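You operate a simulated robot arm through the tools that you are given. There is no shell and no other tool. Be economical: measure what you need, move in short steps, check, and stop when the job is done.

You run a simulated two-armed robot. Do the job below in one go: nothing can be reset, and whatever is moved stays where it is left.

JOB
Seal a wad of the job card's lot in that lot's tube.
Fine: hold roll and tube while you work on them; cap screwed shut, tube back in the grey tube rack. Set down upright: what you pick out.

It is judged by the outcome, as a careful person would: the job done as asked, and still so three seconds after it is handed in. It fails if anything else is knocked over, pushed out of place, dropped, spilled or broken. A push-on lid holds only when it is set on centred and level and pressed home; a screw cap is set on level and turned clockwise until tight.

ROBOT AND FRAMES
Two 7-joint arms with two-finger parallel grippers on one trunk, on a base that drives. Base frame: it is fixed to the floor where the robot stands at the start and does not move with it; the origin is under the middle of the robot, x ahead of it, y to its left, z up. Readings come in cm, rad, newtons and seconds.
The left shoulder is at the start at [6, 14.3, 92.6], the right one opposite. With the tool pointing down near the work surface each hand reaches from about 30 to 72 cm from the robot's upright axis, wherever it stands, measured 20 degrees to its own side. Places, roughly: clear front of the steel table [50, -40, 90]; grey wad (4x4x5 cm) [50, -30, 100]. Payload 1.57 kg a hand.
The tool frame of a hand sits at the grasp point between the pads (the TCP): z along the fingers, y along the line on which they close. The tips reach 3 cm beyond it. The gripper opens to 11 cm. The fingers are 2.4 cm wide and 1.2 cm thick; the gripper's body (4.8 by 11.2 cm) begins 7.8 cm behind the TCP.
Orientation is that of the tool frame in the base frame, as a unit quaternion [w, x, y, z]. With the fingers straight down and closing along the base's y, the tool's x points along the base's -x, its y along +y and its z along -z.

CONTROLS
- The arms move only by the tool play_rows. It takes "left_plan", "right_plan" or both (then of equal length, played together; a hand with none holds still); each is a list of rows, each an object of numbers (a shift or turn left out is 0, a gripper value left out holds the last): "x", "y", "z": the shift along the tool's x, y, z in units of 100 mm (1.0 is 100 mm); "wx", "wy", "wz": the turn, a rotation vector about the tool's x, y, z in units of 180 degrees (1.0 is 180 degrees); "hand": the finger opening in cm, from 0 to 11. In form: [{"x": .., "y": .., "z": .., "wx": .., "wy": .., "wz": .., "hand": ..}, ...]. A call has 1 to 10 rows; each row is the pose to reach, as a shift and turn from the pose commanded when the call began, along the tool's axes at that moment. A call with a number of a shift or a turn outside -1 to 1 is refused whole. Rows are played at 5 a second. More than 5 cm and 0.15 rad between two rows, or a gripper value outside its range, and nothing of the call is played. A pose out of reach is approached as far as the arm can. The call stops where the force on the tool passes 40 N (or 10 N more than at its start, if that is more) or the arm is blocked; 0.2 s more then pass. The fingers move at their own pace (about 4.5 cm/s each) and stop on an object; they squeeze with about 28 N. The grip force told is the motor's: it shows also when the fingers shut on nothing. Time passes only in rows, and 0.2 s behind the last, so rows that repeat a pose let the fingers close. The reply holds the time, the measured pose of the TCP, the force on the tool along the base axes, the opening and the grip force, in the units named above and with some noise, with the torque about the TCP (base axes, N m) and any sound that the robot's microphone picked up.
- Cameras (640 x 400 px; columns grow to the right, rows downward): "scene" is now at [3.98, -2.91, 153.95]; the picture's right is [-0.47, -0.88, 0.00], its down [-0.68, 0.36, -0.64] and it looks along [0.56, -0.30, -0.77] (base axes); focal length 295 px, centre (320, 200). "left" rides on the left gripper at [7, -1.6, -14.1] in its tool frame; the picture's right is [0.23, 0.97, 0.00], its down [-0.86, 0.20, -0.48] and it looks along [-0.47, 0.11, 0.88] (tool axes); focal length 222 px, centre (320, 200). "right" rides on the right gripper at [7, 1.6, -14.1] in its tool frame; the picture's right is [-0.23, 0.97, 0.00], its down [-0.86, -0.20, -0.48] and it looks along [-0.47, -0.11, 0.88] (tool axes); focal length 222 px, centre (320, 200).
- capture(camera): a new picture of that camera. The clock stands still meanwhile.
- move_column(by): slides the trunk up (or, below 0, down) by that many cm; the arms and the scene camera ride with it, the base frame stays. It gives what a move gives, with no picture.
- drive_base(legs): drives the robot by 1 to 6 legs, each [ahead, left, turn to the left] in cm, cm and rad, along the robot's own axes; the way and the turn of a leg run together, so that a leg with both is an arc; at most 150 cm and 3.142 rad a leg. The arms and the cameras ride along, it lands a little off, and it stops where it bumps. It gives what a move gives.
- turn_head(pan, tilt): turns the head with the scene camera to pan (to the left, within 1.501 rad either way) and tilt (down, from -0.506 to 1.204), counted from straight ahead of the robot. It gives what a move gives.
- measure_at(camera, pixels): there is no depth. For up to 12 entries [column, row, z] of the newest picture of that camera ("zoom" is the newest enlarged one), the place [x, y] in the base frame at which the ray of that pixel passes the height z, good to about 0.3 cm, but the place of the scene camera against the robot may be out by one fixed shift of up to 1.2 cm in any direction. The clock stands still meanwhile.
- enlarge(camera, box): a new picture of the part [left, top, right, bottom] of that camera's present view, enlarged. The clock stands still meanwhile.
- finish_job(): hands the job in; it is judged then, once.

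Work in short steps. Measure before you move; look again where a grasp or a placing could have gone wrong, and mend it. You have 80 turns and 62 pictures in all, those below and enlarged ones among them. Open the grippers and draw the arms clear of the work before you hand the job in, unless the task says otherwise; then end with one line.

The tools are called after ">>>" by a JSON object that holds its "name" and its "arguments". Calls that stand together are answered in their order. play_rows: Moves the arms, as the interface text tells. Its arguments: {"type":"object","properties":{"left_plan":{"type":"array","items":{"type":"object","properties":{"x":{"type":"number"},"y":{"type":"number"},"z":{"type":"number"},"wx":{"type":"number"},"wy":{"type":"number"},"wz":{"type":"number"},"hand":{"type":"number"}}}},"right_plan":{"type":"array","items":{"type":"object","properties":{"x":{"type":"number"},"y":{"type":"number"},"z":{"type":"number"},"wx":{"type":"number"},"wy":{"type":"number"},"wz":{"type":"number"},"hand":{"type":"number"}}}}},"required":[]} The other tools are called the same way: move_column (by) slides the trunk up or down; drive_base (legs) drives the base; turn_head (pan, tilt) turns the head that bears the scene camera; capture (camera) takes a picture; measure_at (camera, pixels) gives the place at which the rays of pixels pass given heights; enlarge (camera, box) takes an enlarged picture of a part of a camera's view; finish_job () hands the job in.

At the start:

```text
clock: 0.0
left_tool_pos: [48.58, 14.17, 99.95]
left_tcp_rot: [0.0, -0.001, 1.0, 0.0]
left_ft_force: [0.1, -0.4, 0.5]
left_wrist_torque: [0.01, 0.01, 0.03]
left_finger_gap: 10.99
left_grip_force: 0.1
right_tool_pos: [43.24, -31.04, 100.0]
right_tcp_rot: [0.0, 0.0, 1.0, 0.0]
right_ft_force: [0.5, -0.4, -0.1]
right_wrist_torque: [0.02, 0.01, 0.01]
right_finger_gap: 11.03
right_grip_force: 0.2
trunk travel left (down, up): [-52.5, 6.5]
robot x, y, heading: [-0.08, 0.12, -0.0]
head pan, tilt: [-0.49, 0.881]
```

scene: 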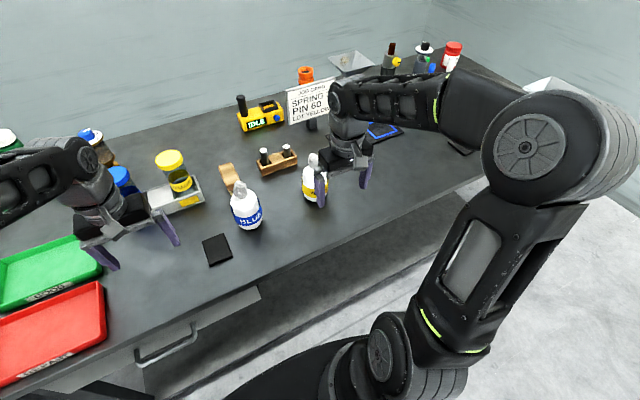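
right: 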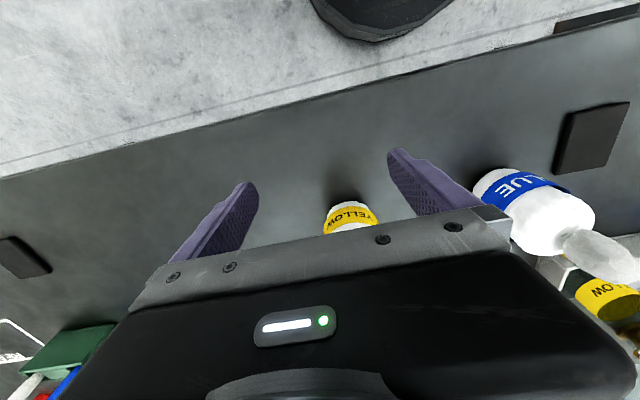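
left: 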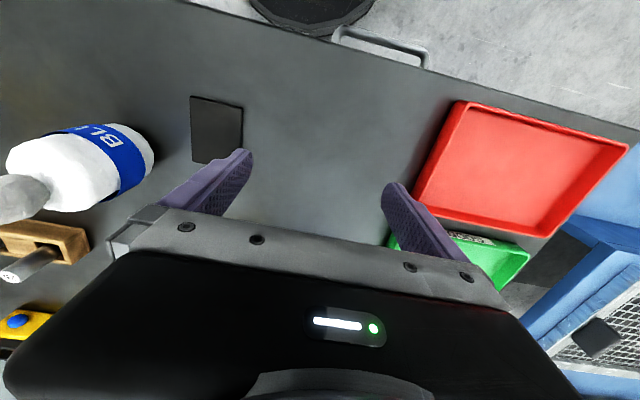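

The card seems to read "Spring pin 60, lot yellow"; I enlarge the card and the middle of the table to make sure.

>>> {"name": "enlarge", "arguments": {"camera": "scene", "box": [220, 40, 420, 165]}}

>>> {"name": "enlarge", "arguments": {"camera": "scene", "box": [60, 110, 360, 297]}}

```text
3.20 times, centred on (320, 102) of scene
```

zoom: 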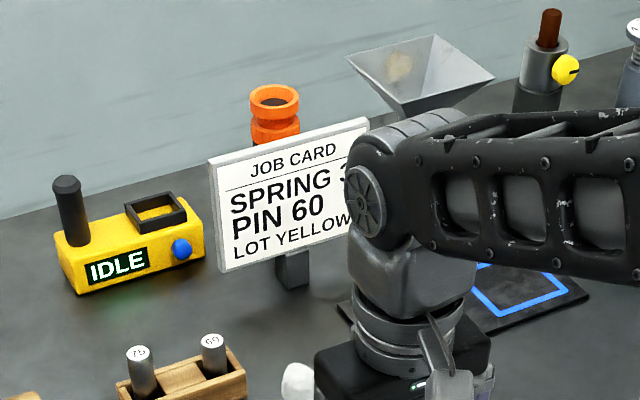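

```text
2.13 times, centred on (210, 204) of scene
```

zoom: 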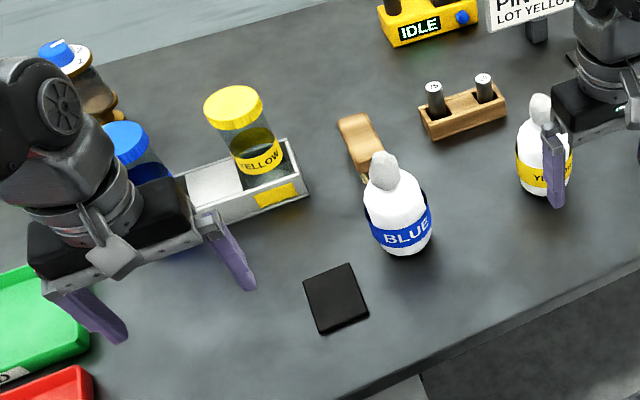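

Lot is yellow: yellow roll (under the right hand) and yellow-capped tube in the grey rack. I lift both hands and pull them apart to see better.

>>> {"name": "play_rows", "arguments": {"left_plan": [{"z": -0.4}, {"z": -0.8}, {"z": -1.0, "y": 0.3}, {"z": -1.0, "y": 0.7}, {"z": -1.0, "y": 1.0}], "right_plan": [{"z": -0.4}, {"z": -0.8}, {"z": -1.0, "y": -0.3}, {"z": -1.0, "y": -0.6}, {"z": -1.0, "y": -0.9}]}}

>>> {"name": "turn_head", "arguments": {"pan": 0.0, "tilt": 0.85}}

>>> {"name": "capture", "arguments": {"camera": "scene"}}

```text
clock: 1.2
left_tool_pos: [48.43, 24.03, 109.99]
left_tcp_rot: [-0.001, 0.0, 1.0, 0.0]
left_ft_force: [-0.2, 0.2, -0.4]
left_wrist_torque: [-0.02, 0.01, 0.0]
left_finger_gap: 11.02
left_grip_force: 0.0
right_tool_pos: [43.22, -40.0, 109.93]
right_tcp_rot: [0.001, -0.001, 1.0, 0.001]
right_ft_force: [0.1, -0.3, 0.2]
right_wrist_torque: [0.05, 0.01, 0.0]
right_finger_gap: 11.0
right_grip_force: 0.1
trunk travel left (down, up): [-52.5, 6.5]
robot x, y, heading: [0.06, 0.06, -0.0]
head pan, tilt: [-0.49, 0.881]
```

```text
clock: 2.1
left_tool_pos: [48.54, 24.03, 110.02]
left_tcp_rot: [-0.001, 0.0, 1.0, 0.0]
left_ft_force: [-0.2, 0.1, 0.6]
left_wrist_torque: [0.01, 0.03, 0.02]
left_finger_gap: 11.0
left_grip_force: 0.1
right_tool_pos: [43.23, -40.02, 109.96]
right_tcp_rot: [0.001, 0.0, 1.0, 0.0]
right_ft_force: [0.7, -0.2, -0.2]
right_wrist_torque: [-0.01, 0.0, 0.01]
right_finger_gap: 11.01
right_grip_force: 0.1
trunk travel left (down, up): [-52.5, 6.5]
robot x, y, heading: [0.26, -0.08, -0.001]
head pan, tilt: [0.0, 0.85]
```

```text
56 pictures are left
```

scene: 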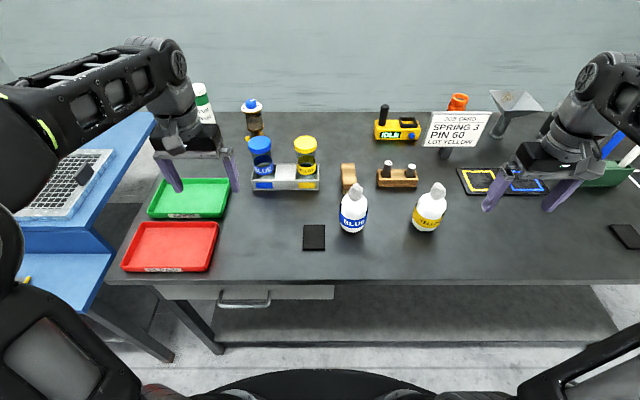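

Clear view: rack around (285,180), blue and yellow tubes in it, rolls at (352,208) and (430,205). I enlarge both areas.

>>> {"name": "enlarge", "arguments": {"camera": "scene", "box": [230, 120, 390, 220]}}

>>> {"name": "measure_at", "arguments": {"camera": "zoom", "pixels": [[302, 88, 98], [0, 0, 86], [640, 400, 86]]}}

>>> {"name": "enlarge", "arguments": {"camera": "scene", "box": [330, 150, 490, 250]}}

```text
4.00 times, centred on (310, 170) of scene
```

zoom: 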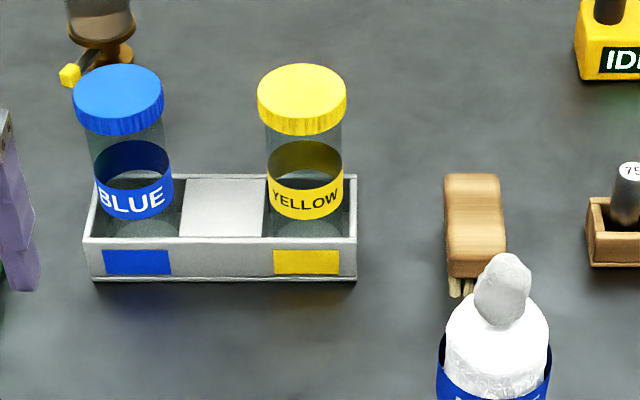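

```text
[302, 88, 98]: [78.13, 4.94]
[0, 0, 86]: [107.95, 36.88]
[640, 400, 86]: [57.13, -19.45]
```

```text
4.00 times, centred on (410, 200) of scene
```

zoom: 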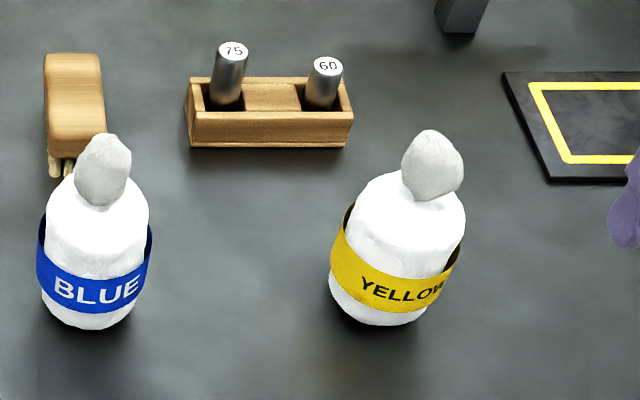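

I measure the yellow roll in this zoom (base front at (375,325), body sides, wad middle at (433,165)), and the tube rack in the plain scene picture.

>>> {"name": "measure_at", "arguments": {"camera": "zoom", "pixels": [[378, 325, 86], [432, 165, 100], [432, 165, 99], [405, 180, 97], [463, 165, 100], [402, 165, 100], [330, 240, 92], [460, 240, 92], [348, 200, 96], [465, 215, 96], [395, 310, 88]]}}

>>> {"name": "measure_at", "arguments": {"camera": "scene", "pixels": [[251, 190, 86], [319, 190, 86], [252, 180, 90], [319, 180, 90], [254, 164, 90], [319, 164, 90], [305, 141, 102], [294, 141, 102], [316.5, 141, 102], [260, 141, 102], [249.5, 142, 102], [271, 142, 102]]}}

```text
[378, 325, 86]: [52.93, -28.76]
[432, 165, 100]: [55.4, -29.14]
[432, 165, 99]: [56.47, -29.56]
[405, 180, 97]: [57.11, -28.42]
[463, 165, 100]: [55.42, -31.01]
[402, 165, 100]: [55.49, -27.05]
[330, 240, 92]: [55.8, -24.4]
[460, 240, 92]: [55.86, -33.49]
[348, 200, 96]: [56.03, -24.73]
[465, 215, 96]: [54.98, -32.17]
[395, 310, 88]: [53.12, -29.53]
```

```text
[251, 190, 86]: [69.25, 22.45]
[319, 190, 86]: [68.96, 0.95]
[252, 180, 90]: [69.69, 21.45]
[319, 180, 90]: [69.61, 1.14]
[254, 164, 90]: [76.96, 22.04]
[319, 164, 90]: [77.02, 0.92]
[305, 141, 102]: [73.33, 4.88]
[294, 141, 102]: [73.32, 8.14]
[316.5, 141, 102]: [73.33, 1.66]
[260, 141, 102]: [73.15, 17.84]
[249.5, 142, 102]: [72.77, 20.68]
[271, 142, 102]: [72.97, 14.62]
```

Rack spans x 69–77, y 1–22; yellow tube near (73,5), outside comfortable reach. I check the table edge, then plan a drive.

>>> {"name": "measure_at", "arguments": {"camera": "scene", "pixels": [[310, 284, 86], [320, 375, 20], [320, 375, 40], [314, 237, 86], [352, 232, 86], [275, 300, 70], [240, 190, 110]]}}

>>> {"name": "drive_base", "arguments": {"legs": [[6, 4, 0]]}}

```text
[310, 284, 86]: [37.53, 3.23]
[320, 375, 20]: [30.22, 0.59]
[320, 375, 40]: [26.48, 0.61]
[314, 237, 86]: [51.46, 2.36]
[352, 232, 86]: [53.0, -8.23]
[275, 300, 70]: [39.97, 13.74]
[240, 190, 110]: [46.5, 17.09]
```

```text
clock: 3.1
left_tool_pos: [54.54, 28.14, 109.88]
left_tcp_rot: [-0.001, -0.001, 1.0, 0.0]
left_ft_force: [0.5, 0.1, -0.3]
left_wrist_torque: [-0.02, 0.05, 0.0]
left_finger_gap: 11.0
left_grip_force: 0.1
right_tool_pos: [49.42, -35.83, 109.84]
right_tcp_rot: [0.001, -0.001, 1.0, -0.001]
right_ft_force: [1.1, 0.7, -0.3]
right_wrist_torque: [-0.04, 0.02, -0.01]
right_finger_gap: 11.0
right_grip_force: 0.1
trunk travel left (down, up): [-52.5, 6.5]
robot x, y, heading: [5.81, 4.01, 0.001]
head pan, tilt: [0.0, 0.85]
```

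Drive was clean. I check the front clearance in the scene view before going nearer.

>>> {"name": "turn_head", "arguments": {"pan": 0.0, "tilt": 1.1}}

>>> {"name": "capture", "arguments": {"camera": "scene"}}

```text
clock: 3.9
left_tool_pos: [54.45, 28.03, 110.11]
left_tcp_rot: [0.0, 0.0, 1.0, 0.0]
left_ft_force: [0.0, -0.5, 0.2]
left_wrist_torque: [0.01, 0.02, -0.01]
left_finger_gap: 11.01
left_grip_force: 0.0
right_tool_pos: [49.26, -35.88, 110.0]
right_tcp_rot: [0.0, -0.001, 1.0, -0.001]
right_ft_force: [1.1, 0.4, -0.2]
right_wrist_torque: [0.01, 0.02, 0.0]
right_finger_gap: 11.02
right_grip_force: 0.0
trunk travel left (down, up): [-52.5, 6.5]
robot x, y, heading: [6.07, 3.94, 0.005]
head pan, tilt: [0.0, 1.1]
```

```text
53 pictures are left
```

scene: 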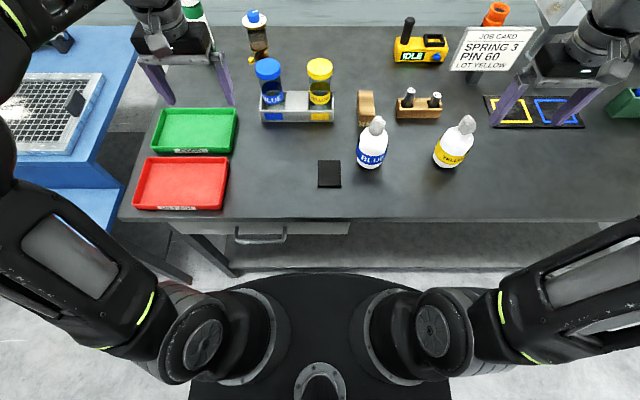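

>>> {"name": "measure_at", "arguments": {"camera": "scene", "pixels": [[320, 273, 100], [320, 273, 90], [320, 273, 40], [320, 219, 86], [320, 262, 20], [320, 265, 40]]}}

>>> {"name": "drive_base", "arguments": {"legs": [[4, 0, 0]]}}

```text
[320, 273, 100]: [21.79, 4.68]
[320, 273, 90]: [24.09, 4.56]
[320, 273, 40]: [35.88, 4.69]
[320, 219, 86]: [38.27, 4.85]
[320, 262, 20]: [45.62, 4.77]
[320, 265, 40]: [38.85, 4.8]
```

```text
clock: 4.8
left_tool_pos: [58.59, 28.04, 109.9]
left_tcp_rot: [0.0, 0.001, 1.0, 0.0]
left_ft_force: [0.3, 0.1, 0.2]
left_wrist_torque: [-0.02, 0.02, 0.0]
left_finger_gap: 11.03
left_grip_force: 0.1
right_tool_pos: [53.42, -35.92, 109.84]
right_tcp_rot: [0.0, 0.0, 1.0, 0.0]
right_ft_force: [0.2, -0.2, -0.5]
right_wrist_torque: [-0.01, 0.06, -0.03]
right_finger_gap: 11.0
right_grip_force: 0.0
trunk travel left (down, up): [-52.5, 6.5]
robot x, y, heading: [10.07, 4.03, 0.003]
head pan, tilt: [0.0, 1.1]
```

Robot at x=10, roughly 10 cm clear of the table edge. Now I take the right hand up and over the yellow tube at about (73,5,118) to see it from the wrist camera.

>>> {"name": "play_rows", "arguments": {"right_plan": [{"z": -0.4}, {"z": -0.8}, {"z": -0.8, "y": 0.3}, {"z": -0.8, "y": 0.6}, {"z": -0.8, "y": 1.0}]}}

>>> {"name": "play_rows", "arguments": {"right_plan": [{"y": 0.4, "x": -0.1}, {"y": 0.7, "x": -0.2}, {"y": 1.0, "x": -0.4}]}}

>>> {"name": "play_rows", "arguments": {"right_plan": [{"y": 0.4, "x": -0.2}, {"y": 0.7, "x": -0.4}, {"y": 1.0, "x": -0.6}]}}

>>> {"name": "play_rows", "arguments": {"right_plan": [{"y": 0.4, "x": -0.3}, {"y": 0.7, "x": -0.6}, {"y": 1.0, "x": -0.9}]}}

>>> {"name": "capture", "arguments": {"camera": "right"}}

```text
clock: 6.0
left_tool_pos: [58.28, 28.61, 110.05]
left_tcp_rot: [0.001, -0.001, 1.0, -0.002]
left_ft_force: [-0.1, 1.1, -0.4]
left_wrist_torque: [-0.13, -0.03, -0.02]
left_finger_gap: 11.01
left_grip_force: 0.2
right_tool_pos: [52.15, -26.73, 109.88]
right_tcp_rot: [0.001, -0.001, 1.0, 0.001]
right_ft_force: [-1.1, 0.6, -0.4]
right_wrist_torque: [-0.14, -0.05, 0.02]
right_finger_gap: 11.0
right_grip_force: 0.0
right hand out of reach, approached as far as the arm can: row 1, 2, 3, 4, 5
trunk travel left (down, up): [-52.5, 6.5]
robot x, y, heading: [9.79, 4.02, 0.004]
head pan, tilt: [0.0, 1.1]
```

```text
clock: 6.8
left_tool_pos: [58.49, 28.1, 109.9]
left_tcp_rot: [0.0, 0.0, 1.0, -0.001]
left_ft_force: [1.2, 0.4, -0.7]
left_wrist_torque: [-0.05, 0.01, 0.01]
left_finger_gap: 10.99
left_grip_force: 0.0
right_tool_pos: [56.59, -16.81, 110.3]
right_tcp_rot: [0.0, 0.0, 1.0, -0.001]
right_ft_force: [0.0, 0.1, 0.6]
right_wrist_torque: [-0.01, 0.0, 0.01]
right_finger_gap: 10.97
right_grip_force: 0.0
trunk travel left (down, up): [-52.5, 6.5]
robot x, y, heading: [10.13, 3.93, 0.002]
head pan, tilt: [0.0, 1.1]
```

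```text
clock: 7.6
left_tool_pos: [58.46, 27.79, 110.0]
left_tcp_rot: [0.0, 0.0, 1.0, 0.001]
left_ft_force: [0.0, 0.3, 0.4]
left_wrist_torque: [0.05, 0.02, 0.02]
left_finger_gap: 10.98
left_grip_force: 0.0
right_tool_pos: [61.23, -8.97, 110.43]
right_tcp_rot: [0.004, 0.0, 1.0, 0.002]
right_ft_force: [0.2, 0.3, 0.0]
right_wrist_torque: [0.01, -0.01, 0.01]
right_finger_gap: 10.99
right_grip_force: 0.0
right hand out of reach, approached as far as the arm can: row 3
trunk travel left (down, up): [-52.5, 6.5]
robot x, y, heading: [10.21, 3.75, -0.001]
head pan, tilt: [0.0, 1.1]
```

```text
clock: 8.4
left_tool_pos: [58.42, 27.93, 110.13]
left_tcp_rot: [0.0, 0.0, 1.0, 0.0]
left_ft_force: [0.1, 0.3, 0.5]
left_wrist_torque: [0.01, 0.01, -0.03]
left_finger_gap: 11.01
left_grip_force: 0.0
right_tool_pos: [61.12, -8.87, 110.36]
right_tcp_rot: [0.002, 0.0, 1.0, 0.0]
right_ft_force: [-0.2, -0.3, 0.6]
right_wrist_torque: [0.04, 0.01, -0.03]
right_finger_gap: 11.0
right_grip_force: 0.2
right hand out of reach, approached as far as the arm can: row 1, 2, 3
trunk travel left (down, up): [-52.5, 6.5]
robot x, y, heading: [9.65, 4.46, -0.0]
head pan, tilt: [0.0, 1.1]
```

```text
52 pictures are left
```

right: 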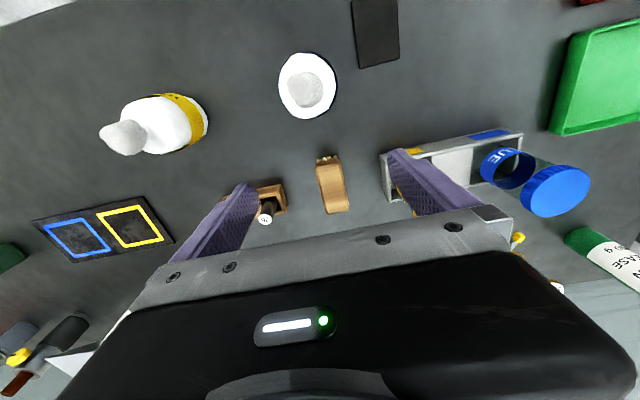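

The right hand runs out of reach to the left and upward; I'll shift the robot left. First I check the blue bench's position.

>>> {"name": "measure_at", "arguments": {"camera": "scene", "pixels": [[98, 158, 86], [98, 158, 75], [132, 50, 86], [120, 215, 60], [120, 235, 55], [120, 215, 86], [110, 235, 60], [190, 278, 0], [60, 345, 100]]}}

>>> {"name": "move_column", "arguments": {"by": 6}}

```text
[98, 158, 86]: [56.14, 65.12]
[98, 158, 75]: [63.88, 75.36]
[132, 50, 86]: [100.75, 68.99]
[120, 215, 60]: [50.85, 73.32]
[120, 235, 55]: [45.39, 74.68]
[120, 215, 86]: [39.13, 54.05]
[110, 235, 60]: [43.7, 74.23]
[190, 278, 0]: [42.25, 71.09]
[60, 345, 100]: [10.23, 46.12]
```

```text
clock: 9.4
left_tool_pos: [58.49, 28.04, 115.9]
left_tcp_rot: [0.0, 0.0, 1.0, 0.0]
left_ft_force: [0.1, -0.2, -0.4]
left_wrist_torque: [0.03, -0.03, 0.03]
left_finger_gap: 11.01
left_grip_force: 0.0
right_tool_pos: [61.16, -9.02, 116.46]
right_tcp_rot: [0.003, 0.0, 1.0, 0.0]
right_ft_force: [0.6, 0.0, 0.7]
right_wrist_torque: [-0.01, -0.02, 0.01]
right_finger_gap: 10.98
right_grip_force: 0.0
trunk travel left (down, up): [-58.5, 0.5]
robot x, y, heading: [10.12, 3.88, 0.002]
head pan, tilt: [0.0, 1.1]
```

Bench is well away (y>65, x>42). I drive 14 cm left and 2 ahead, which carries the right hand to about (63,5).

>>> {"name": "drive_base", "arguments": {"legs": [[2, 14, 0]]}}

>>> {"name": "play_rows", "arguments": {"right_plan": [{"x": -0.35}, {"x": -0.7}, {"x": -1.0}]}}

>>> {"name": "capture", "arguments": {"camera": "right"}}

```text
clock: 10.7
left_tool_pos: [60.52, 42.18, 115.95]
left_tcp_rot: [0.0, 0.001, 1.0, -0.001]
left_ft_force: [0.3, 0.4, 1.1]
left_wrist_torque: [-0.01, -0.01, 0.0]
left_finger_gap: 10.99
left_grip_force: 0.0
right_tool_pos: [63.25, 5.07, 116.5]
right_tcp_rot: [0.002, 0.0, 1.0, -0.001]
right_ft_force: [0.7, -0.3, 0.6]
right_wrist_torque: [-0.05, -0.03, 0.02]
right_finger_gap: 11.0
right_grip_force: 0.0
trunk travel left (down, up): [-58.5, 0.5]
robot x, y, heading: [12.1, 17.51, 0.002]
head pan, tilt: [0.0, 1.1]
```

```text
clock: 11.5
left_tool_pos: [60.5, 41.89, 115.89]
left_tcp_rot: [0.001, 0.001, 1.0, -0.001]
left_ft_force: [0.6, 0.9, -0.3]
left_wrist_torque: [0.01, -0.02, 0.0]
left_finger_gap: 10.99
left_grip_force: 0.1
right_tool_pos: [63.1, 4.93, 116.22]
right_tcp_rot: [0.003, 0.0, 1.0, 0.0]
right_ft_force: [-0.1, -1.0, 0.5]
right_wrist_torque: [-0.04, 0.0, -0.01]
right_finger_gap: 11.01
right_grip_force: 0.0
right hand out of reach, approached as far as the arm can: row 1, 2, 3
trunk travel left (down, up): [-58.5, 0.5]
robot x, y, heading: [12.25, 18.48, 0.003]
head pan, tilt: [0.0, 1.1]
```

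```text
51 pictures are left
```

right: 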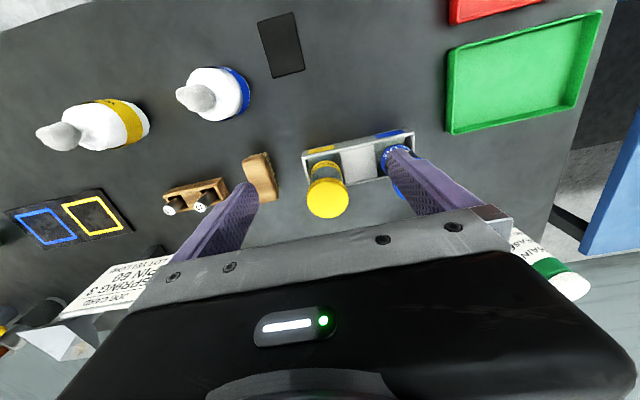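

Height limits reach here. I measure the cap at (328,198) and the rack from this wrist picture.

>>> {"name": "measure_at", "arguments": {"camera": "right", "pixels": [[328, 198, 103], [328, 198, 101], [307, 198, 103], [349, 198, 103], [328, 218, 103], [304, 153, 90], [410, 132, 90], [303, 152, 86], [317, 186, 90], [122, 120, 92], [65, 136, 100]]}}

>>> {"name": "play_rows", "arguments": {"right_plan": [{"z": 0.35}, {"z": 0.7}, {"z": 0.7, "x": -0.35}, {"z": 0.7, "x": -0.7}, {"z": 0.7, "x": -1.0}]}}

>>> {"name": "capture", "arguments": {"camera": "right"}}

```text
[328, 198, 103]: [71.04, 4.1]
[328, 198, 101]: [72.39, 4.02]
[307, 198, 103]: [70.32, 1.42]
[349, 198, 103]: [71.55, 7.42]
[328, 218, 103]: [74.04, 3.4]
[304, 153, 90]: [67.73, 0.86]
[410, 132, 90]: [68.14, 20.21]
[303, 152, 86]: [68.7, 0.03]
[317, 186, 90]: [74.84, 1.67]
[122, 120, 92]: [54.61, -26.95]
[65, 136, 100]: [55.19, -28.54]
```

```text
clock: 12.7
left_tool_pos: [60.64, 41.92, 115.89]
left_tcp_rot: [-0.001, 0.002, 1.0, 0.0]
left_ft_force: [0.3, 0.2, -0.1]
left_wrist_torque: [0.0, -0.02, 0.0]
left_finger_gap: 10.99
left_grip_force: 0.0
right_tool_pos: [72.94, 4.94, 109.37]
right_tcp_rot: [0.001, 0.001, 1.0, 0.0]
right_ft_force: [0.1, -0.1, -0.3]
right_wrist_torque: [0.01, 0.01, 0.02]
right_finger_gap: 11.0
right_grip_force: 0.1
trunk travel left (down, up): [-58.5, 0.5]
robot x, y, heading: [11.88, 17.98, -0.005]
head pan, tilt: [0.0, 1.1]
```

```text
50 pictures are left
```

right: 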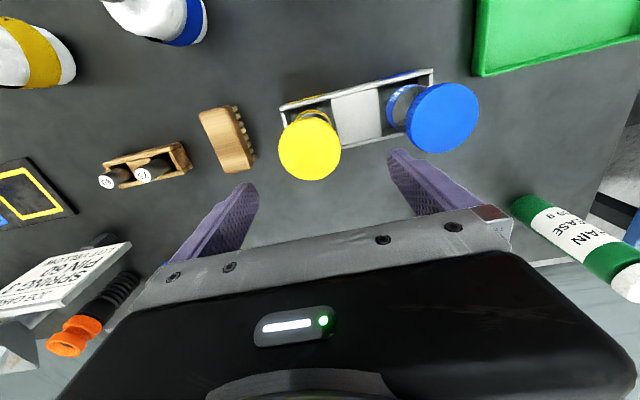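

Now at (72.9,4.9,109.4). Cap seen at (310,147); I measure it at several heights to fix its height by crossing the two sights.

>>> {"name": "measure_at", "arguments": {"camera": "right", "pixels": [[310, 147, 98], [310, 147, 100], [310, 147, 102], [310, 147, 104], [278, 148, 102], [341, 148, 102], [310, 116, 102], [310, 180, 102], [280, 107, 90], [432, 70, 90], [442, 117, 102], [310, 116, 90]]}}

>>> {"name": "enlarge", "arguments": {"camera": "right", "box": [240, 60, 400, 200]}}

```text
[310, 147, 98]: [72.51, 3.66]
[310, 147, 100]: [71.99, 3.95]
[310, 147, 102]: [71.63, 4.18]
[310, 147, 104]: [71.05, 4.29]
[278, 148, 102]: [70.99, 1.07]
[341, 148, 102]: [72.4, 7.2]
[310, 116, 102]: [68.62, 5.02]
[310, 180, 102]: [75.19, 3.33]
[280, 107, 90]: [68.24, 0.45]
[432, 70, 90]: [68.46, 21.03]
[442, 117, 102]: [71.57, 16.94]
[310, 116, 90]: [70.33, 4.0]
```

```text
2.86 times, centred on (320, 130) of right
```

zoom: 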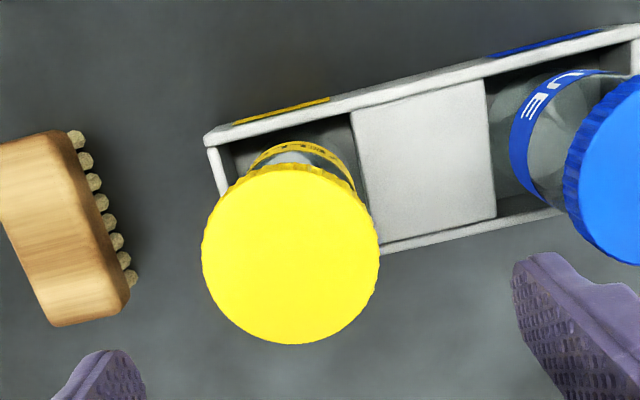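

Crossing the sights puts the cap top at z≈102, centre ≈(71.7,4.1), diameter ≈6.3; rack top z≈90, blue tube at (71.6,17). Left hand will hold the tube from the side: pitched 25° below level, yawed 30° right. I turn it while drawing it back.

>>> {"name": "play_rows", "arguments": {"left_plan": [{"x": 0.11, "y": -0.11, "z": 0.06, "wx": 0.0105, "wy": -0.0392, "wz": 0.0165, "hand": 8.5}, {"x": 0.22, "y": -0.22, "z": 0.12, "wx": 0.021, "wy": -0.0783, "wz": 0.033}, {"x": 0.33, "y": -0.33, "z": 0.18, "wx": 0.0315, "wy": -0.1175, "wz": 0.0494}, {"x": 0.44, "y": -0.44, "z": 0.24, "wx": 0.042, "wy": -0.1567, "wz": 0.0659}, {"x": 0.55, "y": -0.55, "z": 0.3, "wx": 0.0525, "wy": -0.1958, "wz": 0.0824}, {"x": 0.66, "y": -0.66, "z": 0.36, "wx": 0.063, "wy": -0.235, "wz": 0.0989}, {"x": 0.77, "y": -0.77, "z": 0.42, "wx": 0.0735, "wy": -0.2742, "wz": 0.1153}, {"x": 0.88, "y": -0.88, "z": 0.48, "wx": 0.084, "wy": -0.3133, "wz": 0.1318}, {"x": 1.0, "y": -1.0, "z": 0.55, "wx": 0.0945, "wy": -0.3525, "wz": 0.1483}]}}

>>> {"name": "turn_head", "arguments": {"pan": -0.1, "tilt": 0.95}}

>>> {"name": "capture", "arguments": {"camera": "scene"}}

```text
clock: 14.7
left_tool_pos: [58.23, 35.03, 114.99]
left_tcp_rot: [0.518, 0.22, 0.814, -0.141]
left_ft_force: [-0.2, 0.1, -1.3]
left_wrist_torque: [-0.05, -0.05, -0.02]
left_finger_gap: 8.5
left_grip_force: 0.0
left hand out of reach, approached as far as the arm can: row 7, 8, 9
right_tool_pos: [72.79, 4.88, 109.41]
right_tcp_rot: [0.004, -0.001, 1.0, -0.001]
right_ft_force: [-0.3, 0.0, -0.7]
right_wrist_torque: [-0.02, 0.02, 0.01]
right_finger_gap: 11.03
right_grip_force: 0.1
trunk travel left (down, up): [-58.5, 0.5]
robot x, y, heading: [11.79, 17.95, 0.001]
head pan, tilt: [0.0, 1.1]
```

```text
clock: 15.4
left_tool_pos: [58.28, 34.96, 114.96]
left_tcp_rot: [0.517, 0.219, 0.816, -0.139]
left_ft_force: [0.1, -0.2, -0.2]
left_wrist_torque: [-0.02, 0.02, 0.01]
left_finger_gap: 8.45
left_grip_force: 0.0
right_tool_pos: [72.77, 4.9, 109.52]
right_tcp_rot: [0.003, 0.0, 1.0, -0.001]
right_ft_force: [-0.4, 0.2, 0.0]
right_wrist_torque: [0.01, 0.03, 0.0]
right_finger_gap: 10.97
right_grip_force: 0.0
trunk travel left (down, up): [-58.5, 0.5]
robot x, y, heading: [12.18, 17.41, 0.003]
head pan, tilt: [-0.099, 0.949]
```

```text
48 pictures are left
```

scene: 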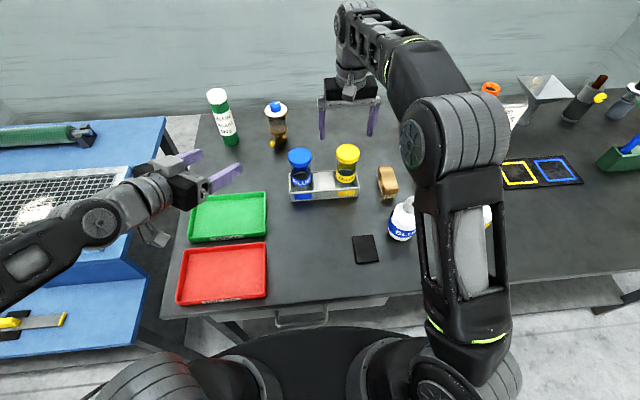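

Orientation is right; left hand at (58.3,35,115) clear of everything. I lower it and bring it in front of the tube at standoff ≈(59,11,96).

>>> {"name": "play_rows", "arguments": {"left_plan": [{"x": 0.246, "y": -0.231, "z": 0.262}, {"x": 0.491, "y": -0.462, "z": 0.523}, {"x": 0.737, "y": -0.693, "z": 0.785}]}}

>>> {"name": "play_rows", "arguments": {"left_plan": [{"x": 0.215, "y": -0.231, "z": 0.248}, {"x": 0.43, "y": -0.462, "z": 0.495}, {"x": 0.646, "y": -0.693, "z": 0.743}]}}

>>> {"name": "play_rows", "arguments": {"left_plan": [{"x": -0.095, "y": -0.309, "z": 0.2}, {"x": -0.19, "y": -0.618, "z": 0.407}]}}

>>> {"name": "capture", "arguments": {"camera": "left"}}

>>> {"name": "capture", "arguments": {"camera": "scene"}}

```text
clock: 16.2
left_tool_pos: [62.58, 27.64, 105.42]
left_tcp_rot: [0.52, 0.216, 0.814, -0.138]
left_ft_force: [0.1, -3.0, 0.6]
left_wrist_torque: [0.14, 0.01, 0.27]
left_finger_gap: 8.5
left_grip_force: 0.1
left hand out of reach, approached as far as the arm can: row 1, 2, 3
right_tool_pos: [72.86, 5.03, 109.45]
right_tcp_rot: [0.002, -0.001, 1.0, -0.001]
right_ft_force: [0.6, 1.0, -0.1]
right_wrist_torque: [-0.12, 0.0, 0.01]
right_finger_gap: 11.0
right_grip_force: 0.0
trunk travel left (down, up): [-58.5, 0.5]
robot x, y, heading: [11.59, 18.18, 0.001]
head pan, tilt: [-0.099, 0.949]
```

```text
clock: 17.0
left_tool_pos: [62.61, 19.55, 96.57]
left_tcp_rot: [0.518, 0.219, 0.815, -0.139]
left_ft_force: [0.9, 0.1, -0.2]
left_wrist_torque: [0.0, -0.02, 0.02]
left_finger_gap: 8.51
left_grip_force: 0.1
right_tool_pos: [72.91, 4.98, 109.46]
right_tcp_rot: [0.002, -0.001, 1.0, 0.001]
right_ft_force: [-0.3, -0.1, 0.2]
right_wrist_torque: [-0.02, 0.0, 0.0]
right_finger_gap: 11.0
right_grip_force: 0.2
trunk travel left (down, up): [-58.5, 0.5]
robot x, y, heading: [12.15, 18.16, -0.001]
head pan, tilt: [-0.099, 0.949]
```

```text
clock: 17.6
left_tool_pos: [62.95, 14.25, 96.54]
left_tcp_rot: [0.519, 0.219, 0.815, -0.139]
left_ft_force: [1.0, -0.2, -0.5]
left_wrist_torque: [0.02, -0.02, -0.02]
left_finger_gap: 8.48
left_grip_force: 0.2
left hand out of reach, approached as far as the arm can: row 2
right_tool_pos: [72.72, 4.95, 109.45]
right_tcp_rot: [0.004, 0.0, 1.0, 0.0]
right_ft_force: [-0.6, 0.3, -0.1]
right_wrist_torque: [-0.01, 0.03, 0.0]
right_finger_gap: 11.01
right_grip_force: 0.1
trunk travel left (down, up): [-58.5, 0.5]
robot x, y, heading: [12.18, 17.64, 0.001]
head pan, tilt: [-0.099, 0.949]
```

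```text
47 pictures are left
```

left: 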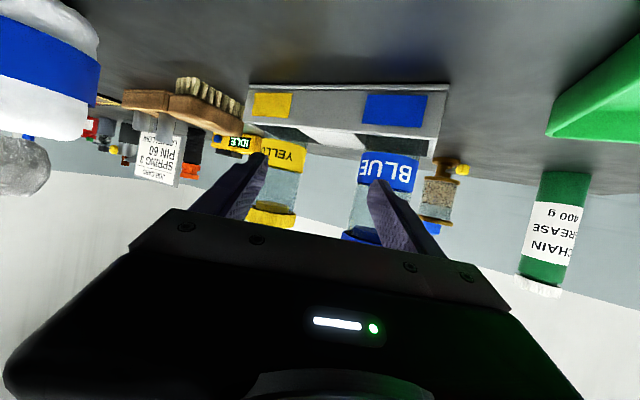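

```text
46 pictures are left
```

scene: 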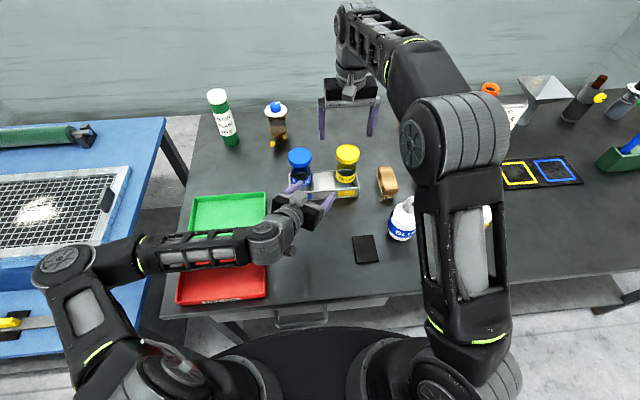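

Left hand is too near its own shoulder to line up (stuck at (62.95,14.25)). I back the robot 6 cm, which gives it room while the right hand still has reach.

>>> {"name": "drive_base", "arguments": {"legs": [[-6, 0, 0]]}}

```text
clock: 18.6
left_tool_pos: [56.69, 14.27, 96.6]
left_tcp_rot: [0.519, 0.219, 0.814, -0.14]
left_ft_force: [0.0, -0.8, 0.1]
left_wrist_torque: [0.02, -0.02, -0.02]
left_finger_gap: 8.5
left_grip_force: 0.1
right_tool_pos: [66.54, 4.93, 109.66]
right_tcp_rot: [0.003, 0.0, 1.0, 0.0]
right_ft_force: [-0.4, -0.4, 0.0]
right_wrist_torque: [0.01, -0.03, 0.02]
right_finger_gap: 11.01
right_grip_force: 0.1
trunk travel left (down, up): [-58.5, 0.5]
robot x, y, heading: [5.49, 17.91, 0.002]
head pan, tilt: [-0.099, 0.949]
```

Now lined up nearly; I go to standoff 11 cm from the tube.

>>> {"name": "play_rows", "arguments": {"left_plan": [{"x": -0.123, "y": -0.066, "z": 0.335}, {"x": -0.246, "y": -0.132, "z": 0.67}]}}

>>> {"name": "capture", "arguments": {"camera": "left"}}

```text
clock: 19.2
left_tool_pos: [60.73, 14.96, 96.36]
left_tcp_rot: [0.518, 0.219, 0.815, -0.14]
left_ft_force: [0.2, -0.3, -0.5]
left_wrist_torque: [0.01, 0.04, -0.01]
left_finger_gap: 8.52
left_grip_force: 0.2
left hand out of reach, approached as far as the arm can: row 1, 2
right_tool_pos: [66.65, 4.86, 109.46]
right_tcp_rot: [0.003, -0.001, 1.0, 0.0]
right_ft_force: [0.0, 1.1, -0.5]
right_wrist_torque: [0.01, -0.01, -0.02]
right_finger_gap: 10.98
right_grip_force: 0.1
trunk travel left (down, up): [-58.5, 0.5]
robot x, y, heading: [5.77, 18.14, -0.005]
head pan, tilt: [-0.099, 0.949]
```

```text
45 pictures are left
```

left: 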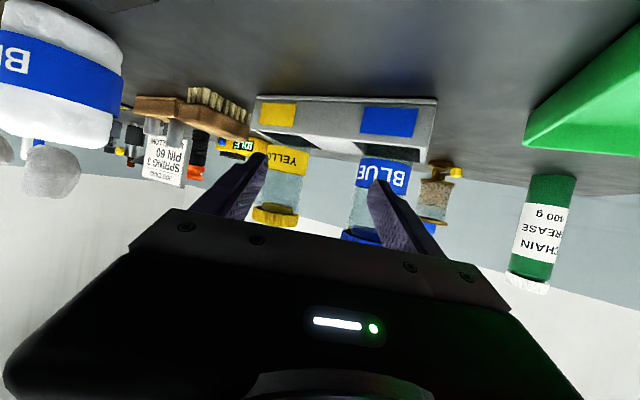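

The left wrist can't point that way at the robot's middle, but its mirror can: the tube's right side is free, so the right hand shall hold and the left work from above. Left goes back to fingers-down and up.

>>> {"name": "play_rows", "arguments": {"left_plan": [{"x": -0.2, "y": 0.1, "z": -0.25, "hand": 11}, {"x": -0.3, "y": 0.15, "z": -0.35, "wx": -0.0105, "wy": 0.0392, "wz": -0.0165}, {"x": -0.4, "y": 0.25, "z": -0.42, "wx": -0.021, "wy": 0.0783, "wz": -0.033}, {"x": -0.5, "y": 0.33, "z": -0.5, "wx": -0.0315, "wy": 0.1175, "wz": -0.0494}, {"x": -0.58, "y": 0.42, "z": -0.57, "wx": -0.042, "wy": 0.1567, "wz": -0.0659}, {"x": -0.65, "y": 0.5, "z": -0.64, "wx": -0.0525, "wy": 0.1958, "wz": -0.0824}, {"x": -0.73, "y": 0.55, "z": -0.7, "wx": -0.063, "wy": 0.235, "wz": -0.0989}, {"x": -0.8, "y": 0.6, "z": -0.76, "wx": -0.0735, "wy": 0.2742, "wz": -0.1153}, {"x": -0.87, "y": 0.65, "z": -0.82, "wx": -0.084, "wy": 0.3133, "wz": -0.1318}, {"x": -0.918, "y": 0.693, "z": -0.87, "wx": -0.0945, "wy": 0.3525, "wz": -0.1483}]}}

>>> {"name": "drive_base", "arguments": {"legs": [[4, -15, 0]]}}

```text
clock: 21.4
left_tool_pos: [50.78, 34.09, 106.19]
left_tcp_rot: [0.004, 0.0, 1.0, -0.005]
left_ft_force: [-1.1, 0.0, 0.8]
left_wrist_torque: [0.02, -0.01, -0.02]
left_finger_gap: 11.0
left_grip_force: 0.1
left hand out of reach, approached as far as the arm can: row 3, 4, 5, 6, 7, 8, 9, 10
right_tool_pos: [66.7, 5.07, 109.55]
right_tcp_rot: [0.004, 0.001, 1.0, 0.0]
right_ft_force: [0.6, -0.5, 0.6]
right_wrist_torque: [-0.03, -0.03, -0.01]
right_finger_gap: 11.0
right_grip_force: 0.1
trunk travel left (down, up): [-58.5, 0.5]
robot x, y, heading: [6.25, 17.87, 0.003]
head pan, tilt: [-0.099, 0.949]
```

```text
clock: 22.8
left_tool_pos: [54.75, 18.82, 106.19]
left_tcp_rot: [0.004, 0.001, 1.0, -0.004]
left_ft_force: [-0.4, 0.1, -0.6]
left_wrist_torque: [0.0, 0.02, 0.0]
left_finger_gap: 10.99
left_grip_force: 0.0
right_tool_pos: [70.73, -10.42, 109.39]
right_tcp_rot: [0.003, 0.0, 1.0, 0.0]
right_ft_force: [0.3, 0.3, -0.8]
right_wrist_torque: [0.01, -0.02, -0.02]
right_finger_gap: 11.0
right_grip_force: 0.1
trunk travel left (down, up): [-58.5, 0.5]
robot x, y, heading: [9.81, 3.08, 0.001]
head pan, tilt: [-0.099, 0.949]
```

Now I pitch the right hand to 25° below level, yawed 45° left, while drawing it back to about (61.5,-10,105).

>>> {"name": "play_rows", "arguments": {"right_plan": [{"x": 0.09, "z": 0.04, "wx": -0.0141, "wy": -0.0342, "wz": -0.0222, "hand": 8.5}, {"x": 0.18, "z": 0.08, "wx": -0.0283, "wy": -0.0683, "wz": -0.0444}, {"x": 0.27, "z": 0.12, "wx": -0.0424, "wy": -0.1025, "wz": -0.0666}, {"x": 0.36, "z": 0.16, "wx": -0.0566, "wy": -0.1366, "wz": -0.0888}, {"x": 0.45, "z": 0.2, "wx": -0.0707, "wy": -0.1708, "wz": -0.1111}, {"x": 0.54, "z": 0.24, "wx": -0.0848, "wy": -0.2049, "wz": -0.1333}, {"x": 0.63, "z": 0.28, "wx": -0.099, "wy": -0.2391, "wz": -0.1555}, {"x": 0.72, "z": 0.32, "wx": -0.1131, "wy": -0.2732, "wz": -0.1777}, {"x": 0.81, "z": 0.36, "wx": -0.1273, "wy": -0.3074, "wz": -0.1999}, {"x": 0.9, "z": 0.4, "wx": -0.1414, "wy": -0.3415, "wz": -0.2221}]}}

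>>> {"name": "capture", "arguments": {"camera": "scene"}}

>>> {"name": "capture", "arguments": {"camera": "right"}}

```text
clock: 25.0
left_tool_pos: [54.83, 18.79, 106.32]
left_tcp_rot: [0.006, 0.001, 1.0, -0.005]
left_ft_force: [0.6, -0.2, 0.6]
left_wrist_torque: [0.0, -0.03, -0.05]
left_finger_gap: 11.01
left_grip_force: 0.0
right_tool_pos: [61.61, -10.2, 105.42]
right_tcp_rot: [0.499, -0.322, 0.778, 0.204]
right_ft_force: [0.1, -0.5, 0.2]
right_wrist_torque: [0.0, 0.0, 0.02]
right_finger_gap: 8.5
right_grip_force: 0.0
trunk travel left (down, up): [-58.5, 0.5]
robot x, y, heading: [9.63, 2.93, 0.001]
head pan, tilt: [-0.099, 0.949]
```

```text
44 pictures are left
```

scene: 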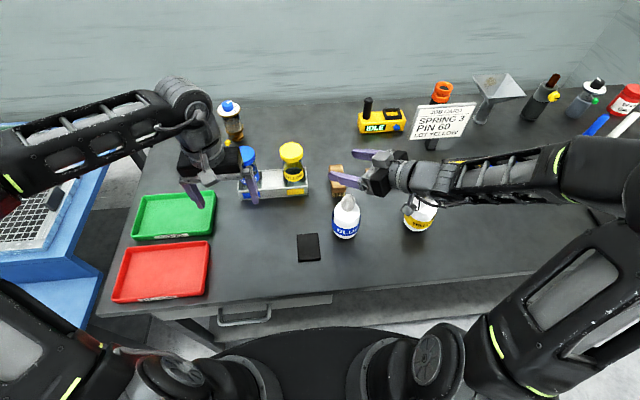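

```text
43 pictures are left
```

right: 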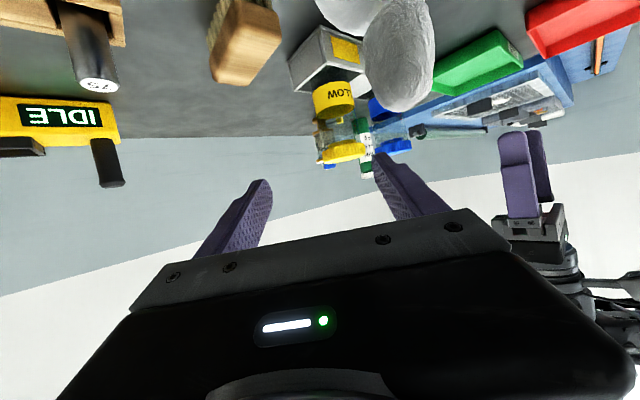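

Blue roll would be in the right wrist's way at the rack. So instead: left lifts the yellow tube out by its cap, sets it upright in the clear area near (58,9), and there the right holds it. I bring the left hand above the cap.

>>> {"name": "play_rows", "arguments": {"left_plan": [{"z": -0.3}, {"z": -0.3, "x": -0.27, "y": -0.23}, {"z": -0.3, "x": -0.53, "y": -0.47}, {"z": -0.3, "x": -0.8, "y": -0.7}]}}

>>> {"name": "play_rows", "arguments": {"left_plan": [{"x": -0.3, "y": -0.26}, {"x": -0.6, "y": -0.52}, {"x": -0.89, "y": -0.77}]}}

>>> {"name": "capture", "arguments": {"camera": "left"}}

```text
clock: 26.0
left_tool_pos: [54.53, 18.99, 108.33]
left_tcp_rot: [0.007, 0.001, 1.0, -0.006]
left_ft_force: [0.5, 0.6, 0.5]
left_wrist_torque: [-0.02, -0.01, -0.02]
left_finger_gap: 11.0
left_grip_force: 0.1
left hand out of reach, approached as far as the arm can: row 1, 2, 3, 4
right_tool_pos: [61.58, -10.12, 105.51]
right_tcp_rot: [0.499, -0.323, 0.778, 0.205]
right_ft_force: [-0.1, -0.6, -0.1]
right_wrist_torque: [-0.03, -0.02, -0.01]
right_finger_gap: 8.51
right_grip_force: 0.1
trunk travel left (down, up): [-58.5, 0.5]
robot x, y, heading: [9.68, 2.38, -0.006]
head pan, tilt: [-0.099, 0.949]
```

```text
clock: 26.8
left_tool_pos: [54.5, 18.92, 108.13]
left_tcp_rot: [0.006, 0.003, 1.0, -0.007]
left_ft_force: [-0.1, -0.1, 0.2]
left_wrist_torque: [0.02, -0.02, -0.03]
left_finger_gap: 11.01
left_grip_force: 0.1
left hand out of reach, approached as far as the arm can: row 1, 2, 3
right_tool_pos: [61.58, -10.13, 105.41]
right_tcp_rot: [0.499, -0.323, 0.778, 0.205]
right_ft_force: [-0.1, 0.2, 0.0]
right_wrist_torque: [0.0, 0.01, -0.01]
right_finger_gap: 8.52
right_grip_force: 0.0
trunk travel left (down, up): [-58.5, 0.5]
robot x, y, heading: [9.73, 3.24, -0.004]
head pan, tilt: [-0.099, 0.949]
```

```text
42 pictures are left
```

left: 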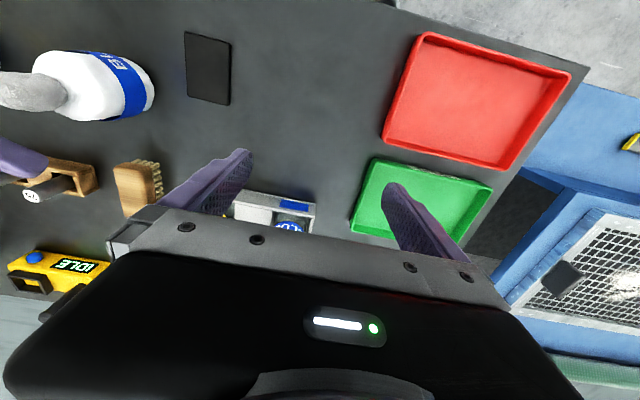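

The left arm sticks at this height in its present bend. I try lowering 4 cm and moving sideways over the clear table, which is free of obstacles at x≈54.

>>> {"name": "play_rows", "arguments": {"left_plan": [{"z": 0.2}, {"z": 0.4}, {"z": 0.5, "y": -0.25}, {"z": 0.5, "y": -0.5}, {"z": 0.5, "y": -0.7}]}}

>>> {"name": "play_rows", "arguments": {"left_plan": [{"y": -0.2}, {"y": -0.4}, {"y": -0.6}, {"y": -0.6, "x": -0.3}, {"y": -0.6, "x": -0.6}]}}

>>> {"name": "capture", "arguments": {"camera": "scene"}}

```text
clock: 28.0
left_tool_pos: [51.81, 15.89, 103.08]
left_tcp_rot: [0.006, 0.001, 1.0, -0.006]
left_ft_force: [0.0, -0.3, -0.4]
left_wrist_torque: [0.02, -0.02, -0.01]
left_finger_gap: 11.0
left_grip_force: 0.1
left hand out of reach, approached as far as the arm can: row 3, 4, 5
right_tool_pos: [61.5, -10.12, 105.43]
right_tcp_rot: [0.499, -0.323, 0.778, 0.204]
right_ft_force: [-0.4, 1.0, 0.5]
right_wrist_torque: [0.0, 0.0, -0.02]
right_finger_gap: 8.49
right_grip_force: 0.1
trunk travel left (down, up): [-58.5, 0.5]
robot x, y, heading: [9.77, 3.06, -0.001]
head pan, tilt: [-0.099, 0.949]
```

```text
clock: 29.2
left_tool_pos: [52.5, 16.38, 102.96]
left_tcp_rot: [0.006, 0.002, 1.0, -0.007]
left_ft_force: [-0.4, 0.3, 0.3]
left_wrist_torque: [0.01, 0.02, -0.02]
left_finger_gap: 10.99
left_grip_force: 0.0
left hand out of reach, approached as far as the arm can: row 1, 2, 3, 4, 5
right_tool_pos: [61.61, -10.18, 105.29]
right_tcp_rot: [0.499, -0.321, 0.779, 0.202]
right_ft_force: [0.0, 0.8, -1.0]
right_wrist_torque: [0.05, 0.01, -0.01]
right_finger_gap: 8.5
right_grip_force: 0.1
trunk travel left (down, up): [-58.5, 0.5]
robot x, y, heading: [9.33, 3.02, -0.005]
head pan, tilt: [-0.099, 0.949]
```

```text
41 pictures are left
```

scene: 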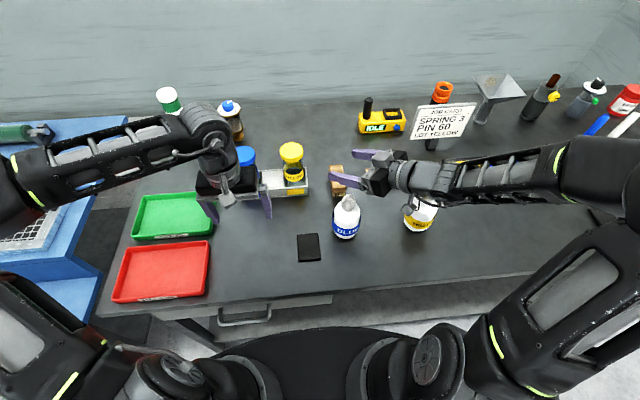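

Left forearm now comes in from the side, so the wrist twist is likely at its limit. Finger direction is free for a round cap, so I yaw the left hand 45° clockwise and try again.

>>> {"name": "play_rows", "arguments": {"left_plan": [{"wz": 0.045}, {"wz": 0.09}, {"wz": 0.135}, {"wz": 0.18}, {"wz": 0.225}, {"wz": 0.25}]}}

>>> {"name": "play_rows", "arguments": {"left_plan": [{"x": 0.2, "y": -0.2}, {"x": 0.4, "y": -0.4}, {"x": 0.4, "y": -0.4, "z": -0.3}]}}

```text
clock: 30.6
left_tool_pos: [52.25, 16.31, 102.93]
left_tcp_rot: [0.007, 0.385, 0.923, -0.002]
left_ft_force: [-0.2, 0.3, -1.1]
left_wrist_torque: [-0.02, 0.0, -0.03]
left_finger_gap: 10.99
left_grip_force: 0.0
right_tool_pos: [61.57, -10.16, 105.5]
right_tcp_rot: [0.499, -0.323, 0.778, 0.204]
right_ft_force: [0.5, -0.8, -0.2]
right_wrist_torque: [0.01, 0.01, 0.03]
right_finger_gap: 8.5
right_grip_force: 0.0
trunk travel left (down, up): [-58.5, 0.5]
robot x, y, heading: [9.7, 2.9, -0.003]
head pan, tilt: [-0.099, 0.949]
```

```text
clock: 31.4
left_tool_pos: [46.46, 16.37, 105.84]
left_tcp_rot: [0.007, 0.385, 0.923, -0.003]
left_ft_force: [0.2, -0.3, 0.5]
left_wrist_torque: [0.02, 0.0, 0.02]
left_finger_gap: 11.0
left_grip_force: 0.0
right_tool_pos: [61.52, -10.29, 105.47]
right_tcp_rot: [0.499, -0.323, 0.778, 0.205]
right_ft_force: [-0.1, 0.0, 0.1]
right_wrist_torque: [-0.01, -0.01, 0.02]
right_finger_gap: 8.51
right_grip_force: 0.0
trunk travel left (down, up): [-58.5, 0.5]
robot x, y, heading: [9.83, 2.75, -0.0]
head pan, tilt: [-0.099, 0.949]
```

That freed it. I go over the yellow cap in three short runs, at z≈108 (tips above all caps).

>>> {"name": "play_rows", "arguments": {"left_plan": [{"z": -0.25}, {"x": -0.3, "y": 0.1, "z": -0.25}, {"x": -0.6, "y": 0.2, "z": -0.25}, {"x": -0.883, "y": 0.304, "z": -0.25}]}}

>>> {"name": "play_rows", "arguments": {"left_plan": [{"x": -0.3, "y": 0.1}, {"x": -0.6, "y": 0.2}, {"x": -0.883, "y": 0.304}]}}

>>> {"name": "play_rows", "arguments": {"left_plan": [{"x": -0.3, "y": 0.1}, {"x": -0.6, "y": 0.2}, {"x": -0.883, "y": 0.304}]}}

>>> {"name": "capture", "arguments": {"camera": "left"}}

```text
clock: 32.4
left_tool_pos: [51.67, 15.75, 108.24]
left_tcp_rot: [0.007, 0.385, 0.923, -0.003]
left_ft_force: [0.3, -0.5, 0.0]
left_wrist_torque: [-0.02, 0.02, 0.0]
left_finger_gap: 11.0
left_grip_force: 0.1
left hand out of reach, approached as far as the arm can: row 3, 4
right_tool_pos: [61.6, -10.22, 105.4]
right_tcp_rot: [0.498, -0.323, 0.778, 0.204]
right_ft_force: [0.0, -0.6, 0.0]
right_wrist_torque: [0.03, -0.01, -0.01]
right_finger_gap: 8.5
right_grip_force: 0.0
trunk travel left (down, up): [-58.5, 0.5]
robot x, y, heading: [10.16, 2.58, -0.003]
head pan, tilt: [-0.099, 0.949]
```

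```text
clock: 33.2
left_tool_pos: [52.24, 16.38, 107.52]
left_tcp_rot: [0.008, 0.382, 0.924, -0.002]
left_ft_force: [0.0, -0.1, -0.8]
left_wrist_torque: [0.01, -0.01, 0.0]
left_finger_gap: 11.02
left_grip_force: 0.1
left hand out of reach, approached as far as the arm can: row 1, 2, 3
right_tool_pos: [61.56, -10.11, 105.39]
right_tcp_rot: [0.499, -0.323, 0.778, 0.204]
right_ft_force: [-0.3, -0.3, 0.2]
right_wrist_torque: [-0.01, 0.04, 0.01]
right_finger_gap: 8.48
right_grip_force: 0.1
trunk travel left (down, up): [-58.5, 0.5]
robot x, y, heading: [9.74, 2.61, -0.004]
head pan, tilt: [-0.099, 0.949]
```

```text
clock: 34.0
left_tool_pos: [52.73, 16.8, 106.85]
left_tcp_rot: [0.008, 0.382, 0.924, -0.003]
left_ft_force: [0.0, -0.4, 0.9]
left_wrist_torque: [-0.04, -0.01, 0.04]
left_finger_gap: 10.98
left_grip_force: 0.0
left hand out of reach, approached as far as the arm can: row 1, 2, 3
right_tool_pos: [61.78, -10.2, 105.44]
right_tcp_rot: [0.499, -0.323, 0.778, 0.204]
right_ft_force: [0.6, -0.1, -0.5]
right_wrist_torque: [-0.03, -0.02, -0.01]
right_finger_gap: 8.51
right_grip_force: 0.1
trunk travel left (down, up): [-58.5, 0.5]
robot x, y, heading: [9.55, 2.52, -0.003]
head pan, tilt: [-0.099, 0.949]
```

```text
40 pictures are left
```

left: 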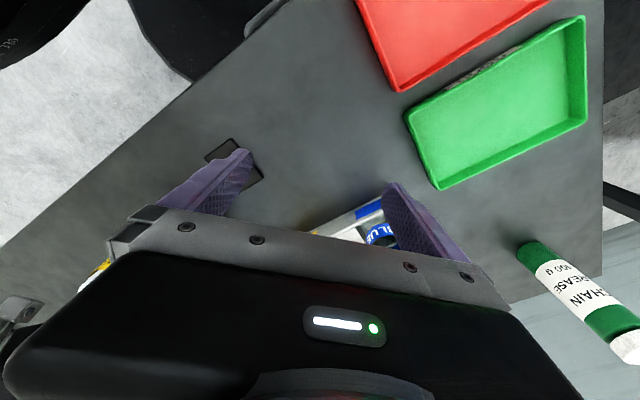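

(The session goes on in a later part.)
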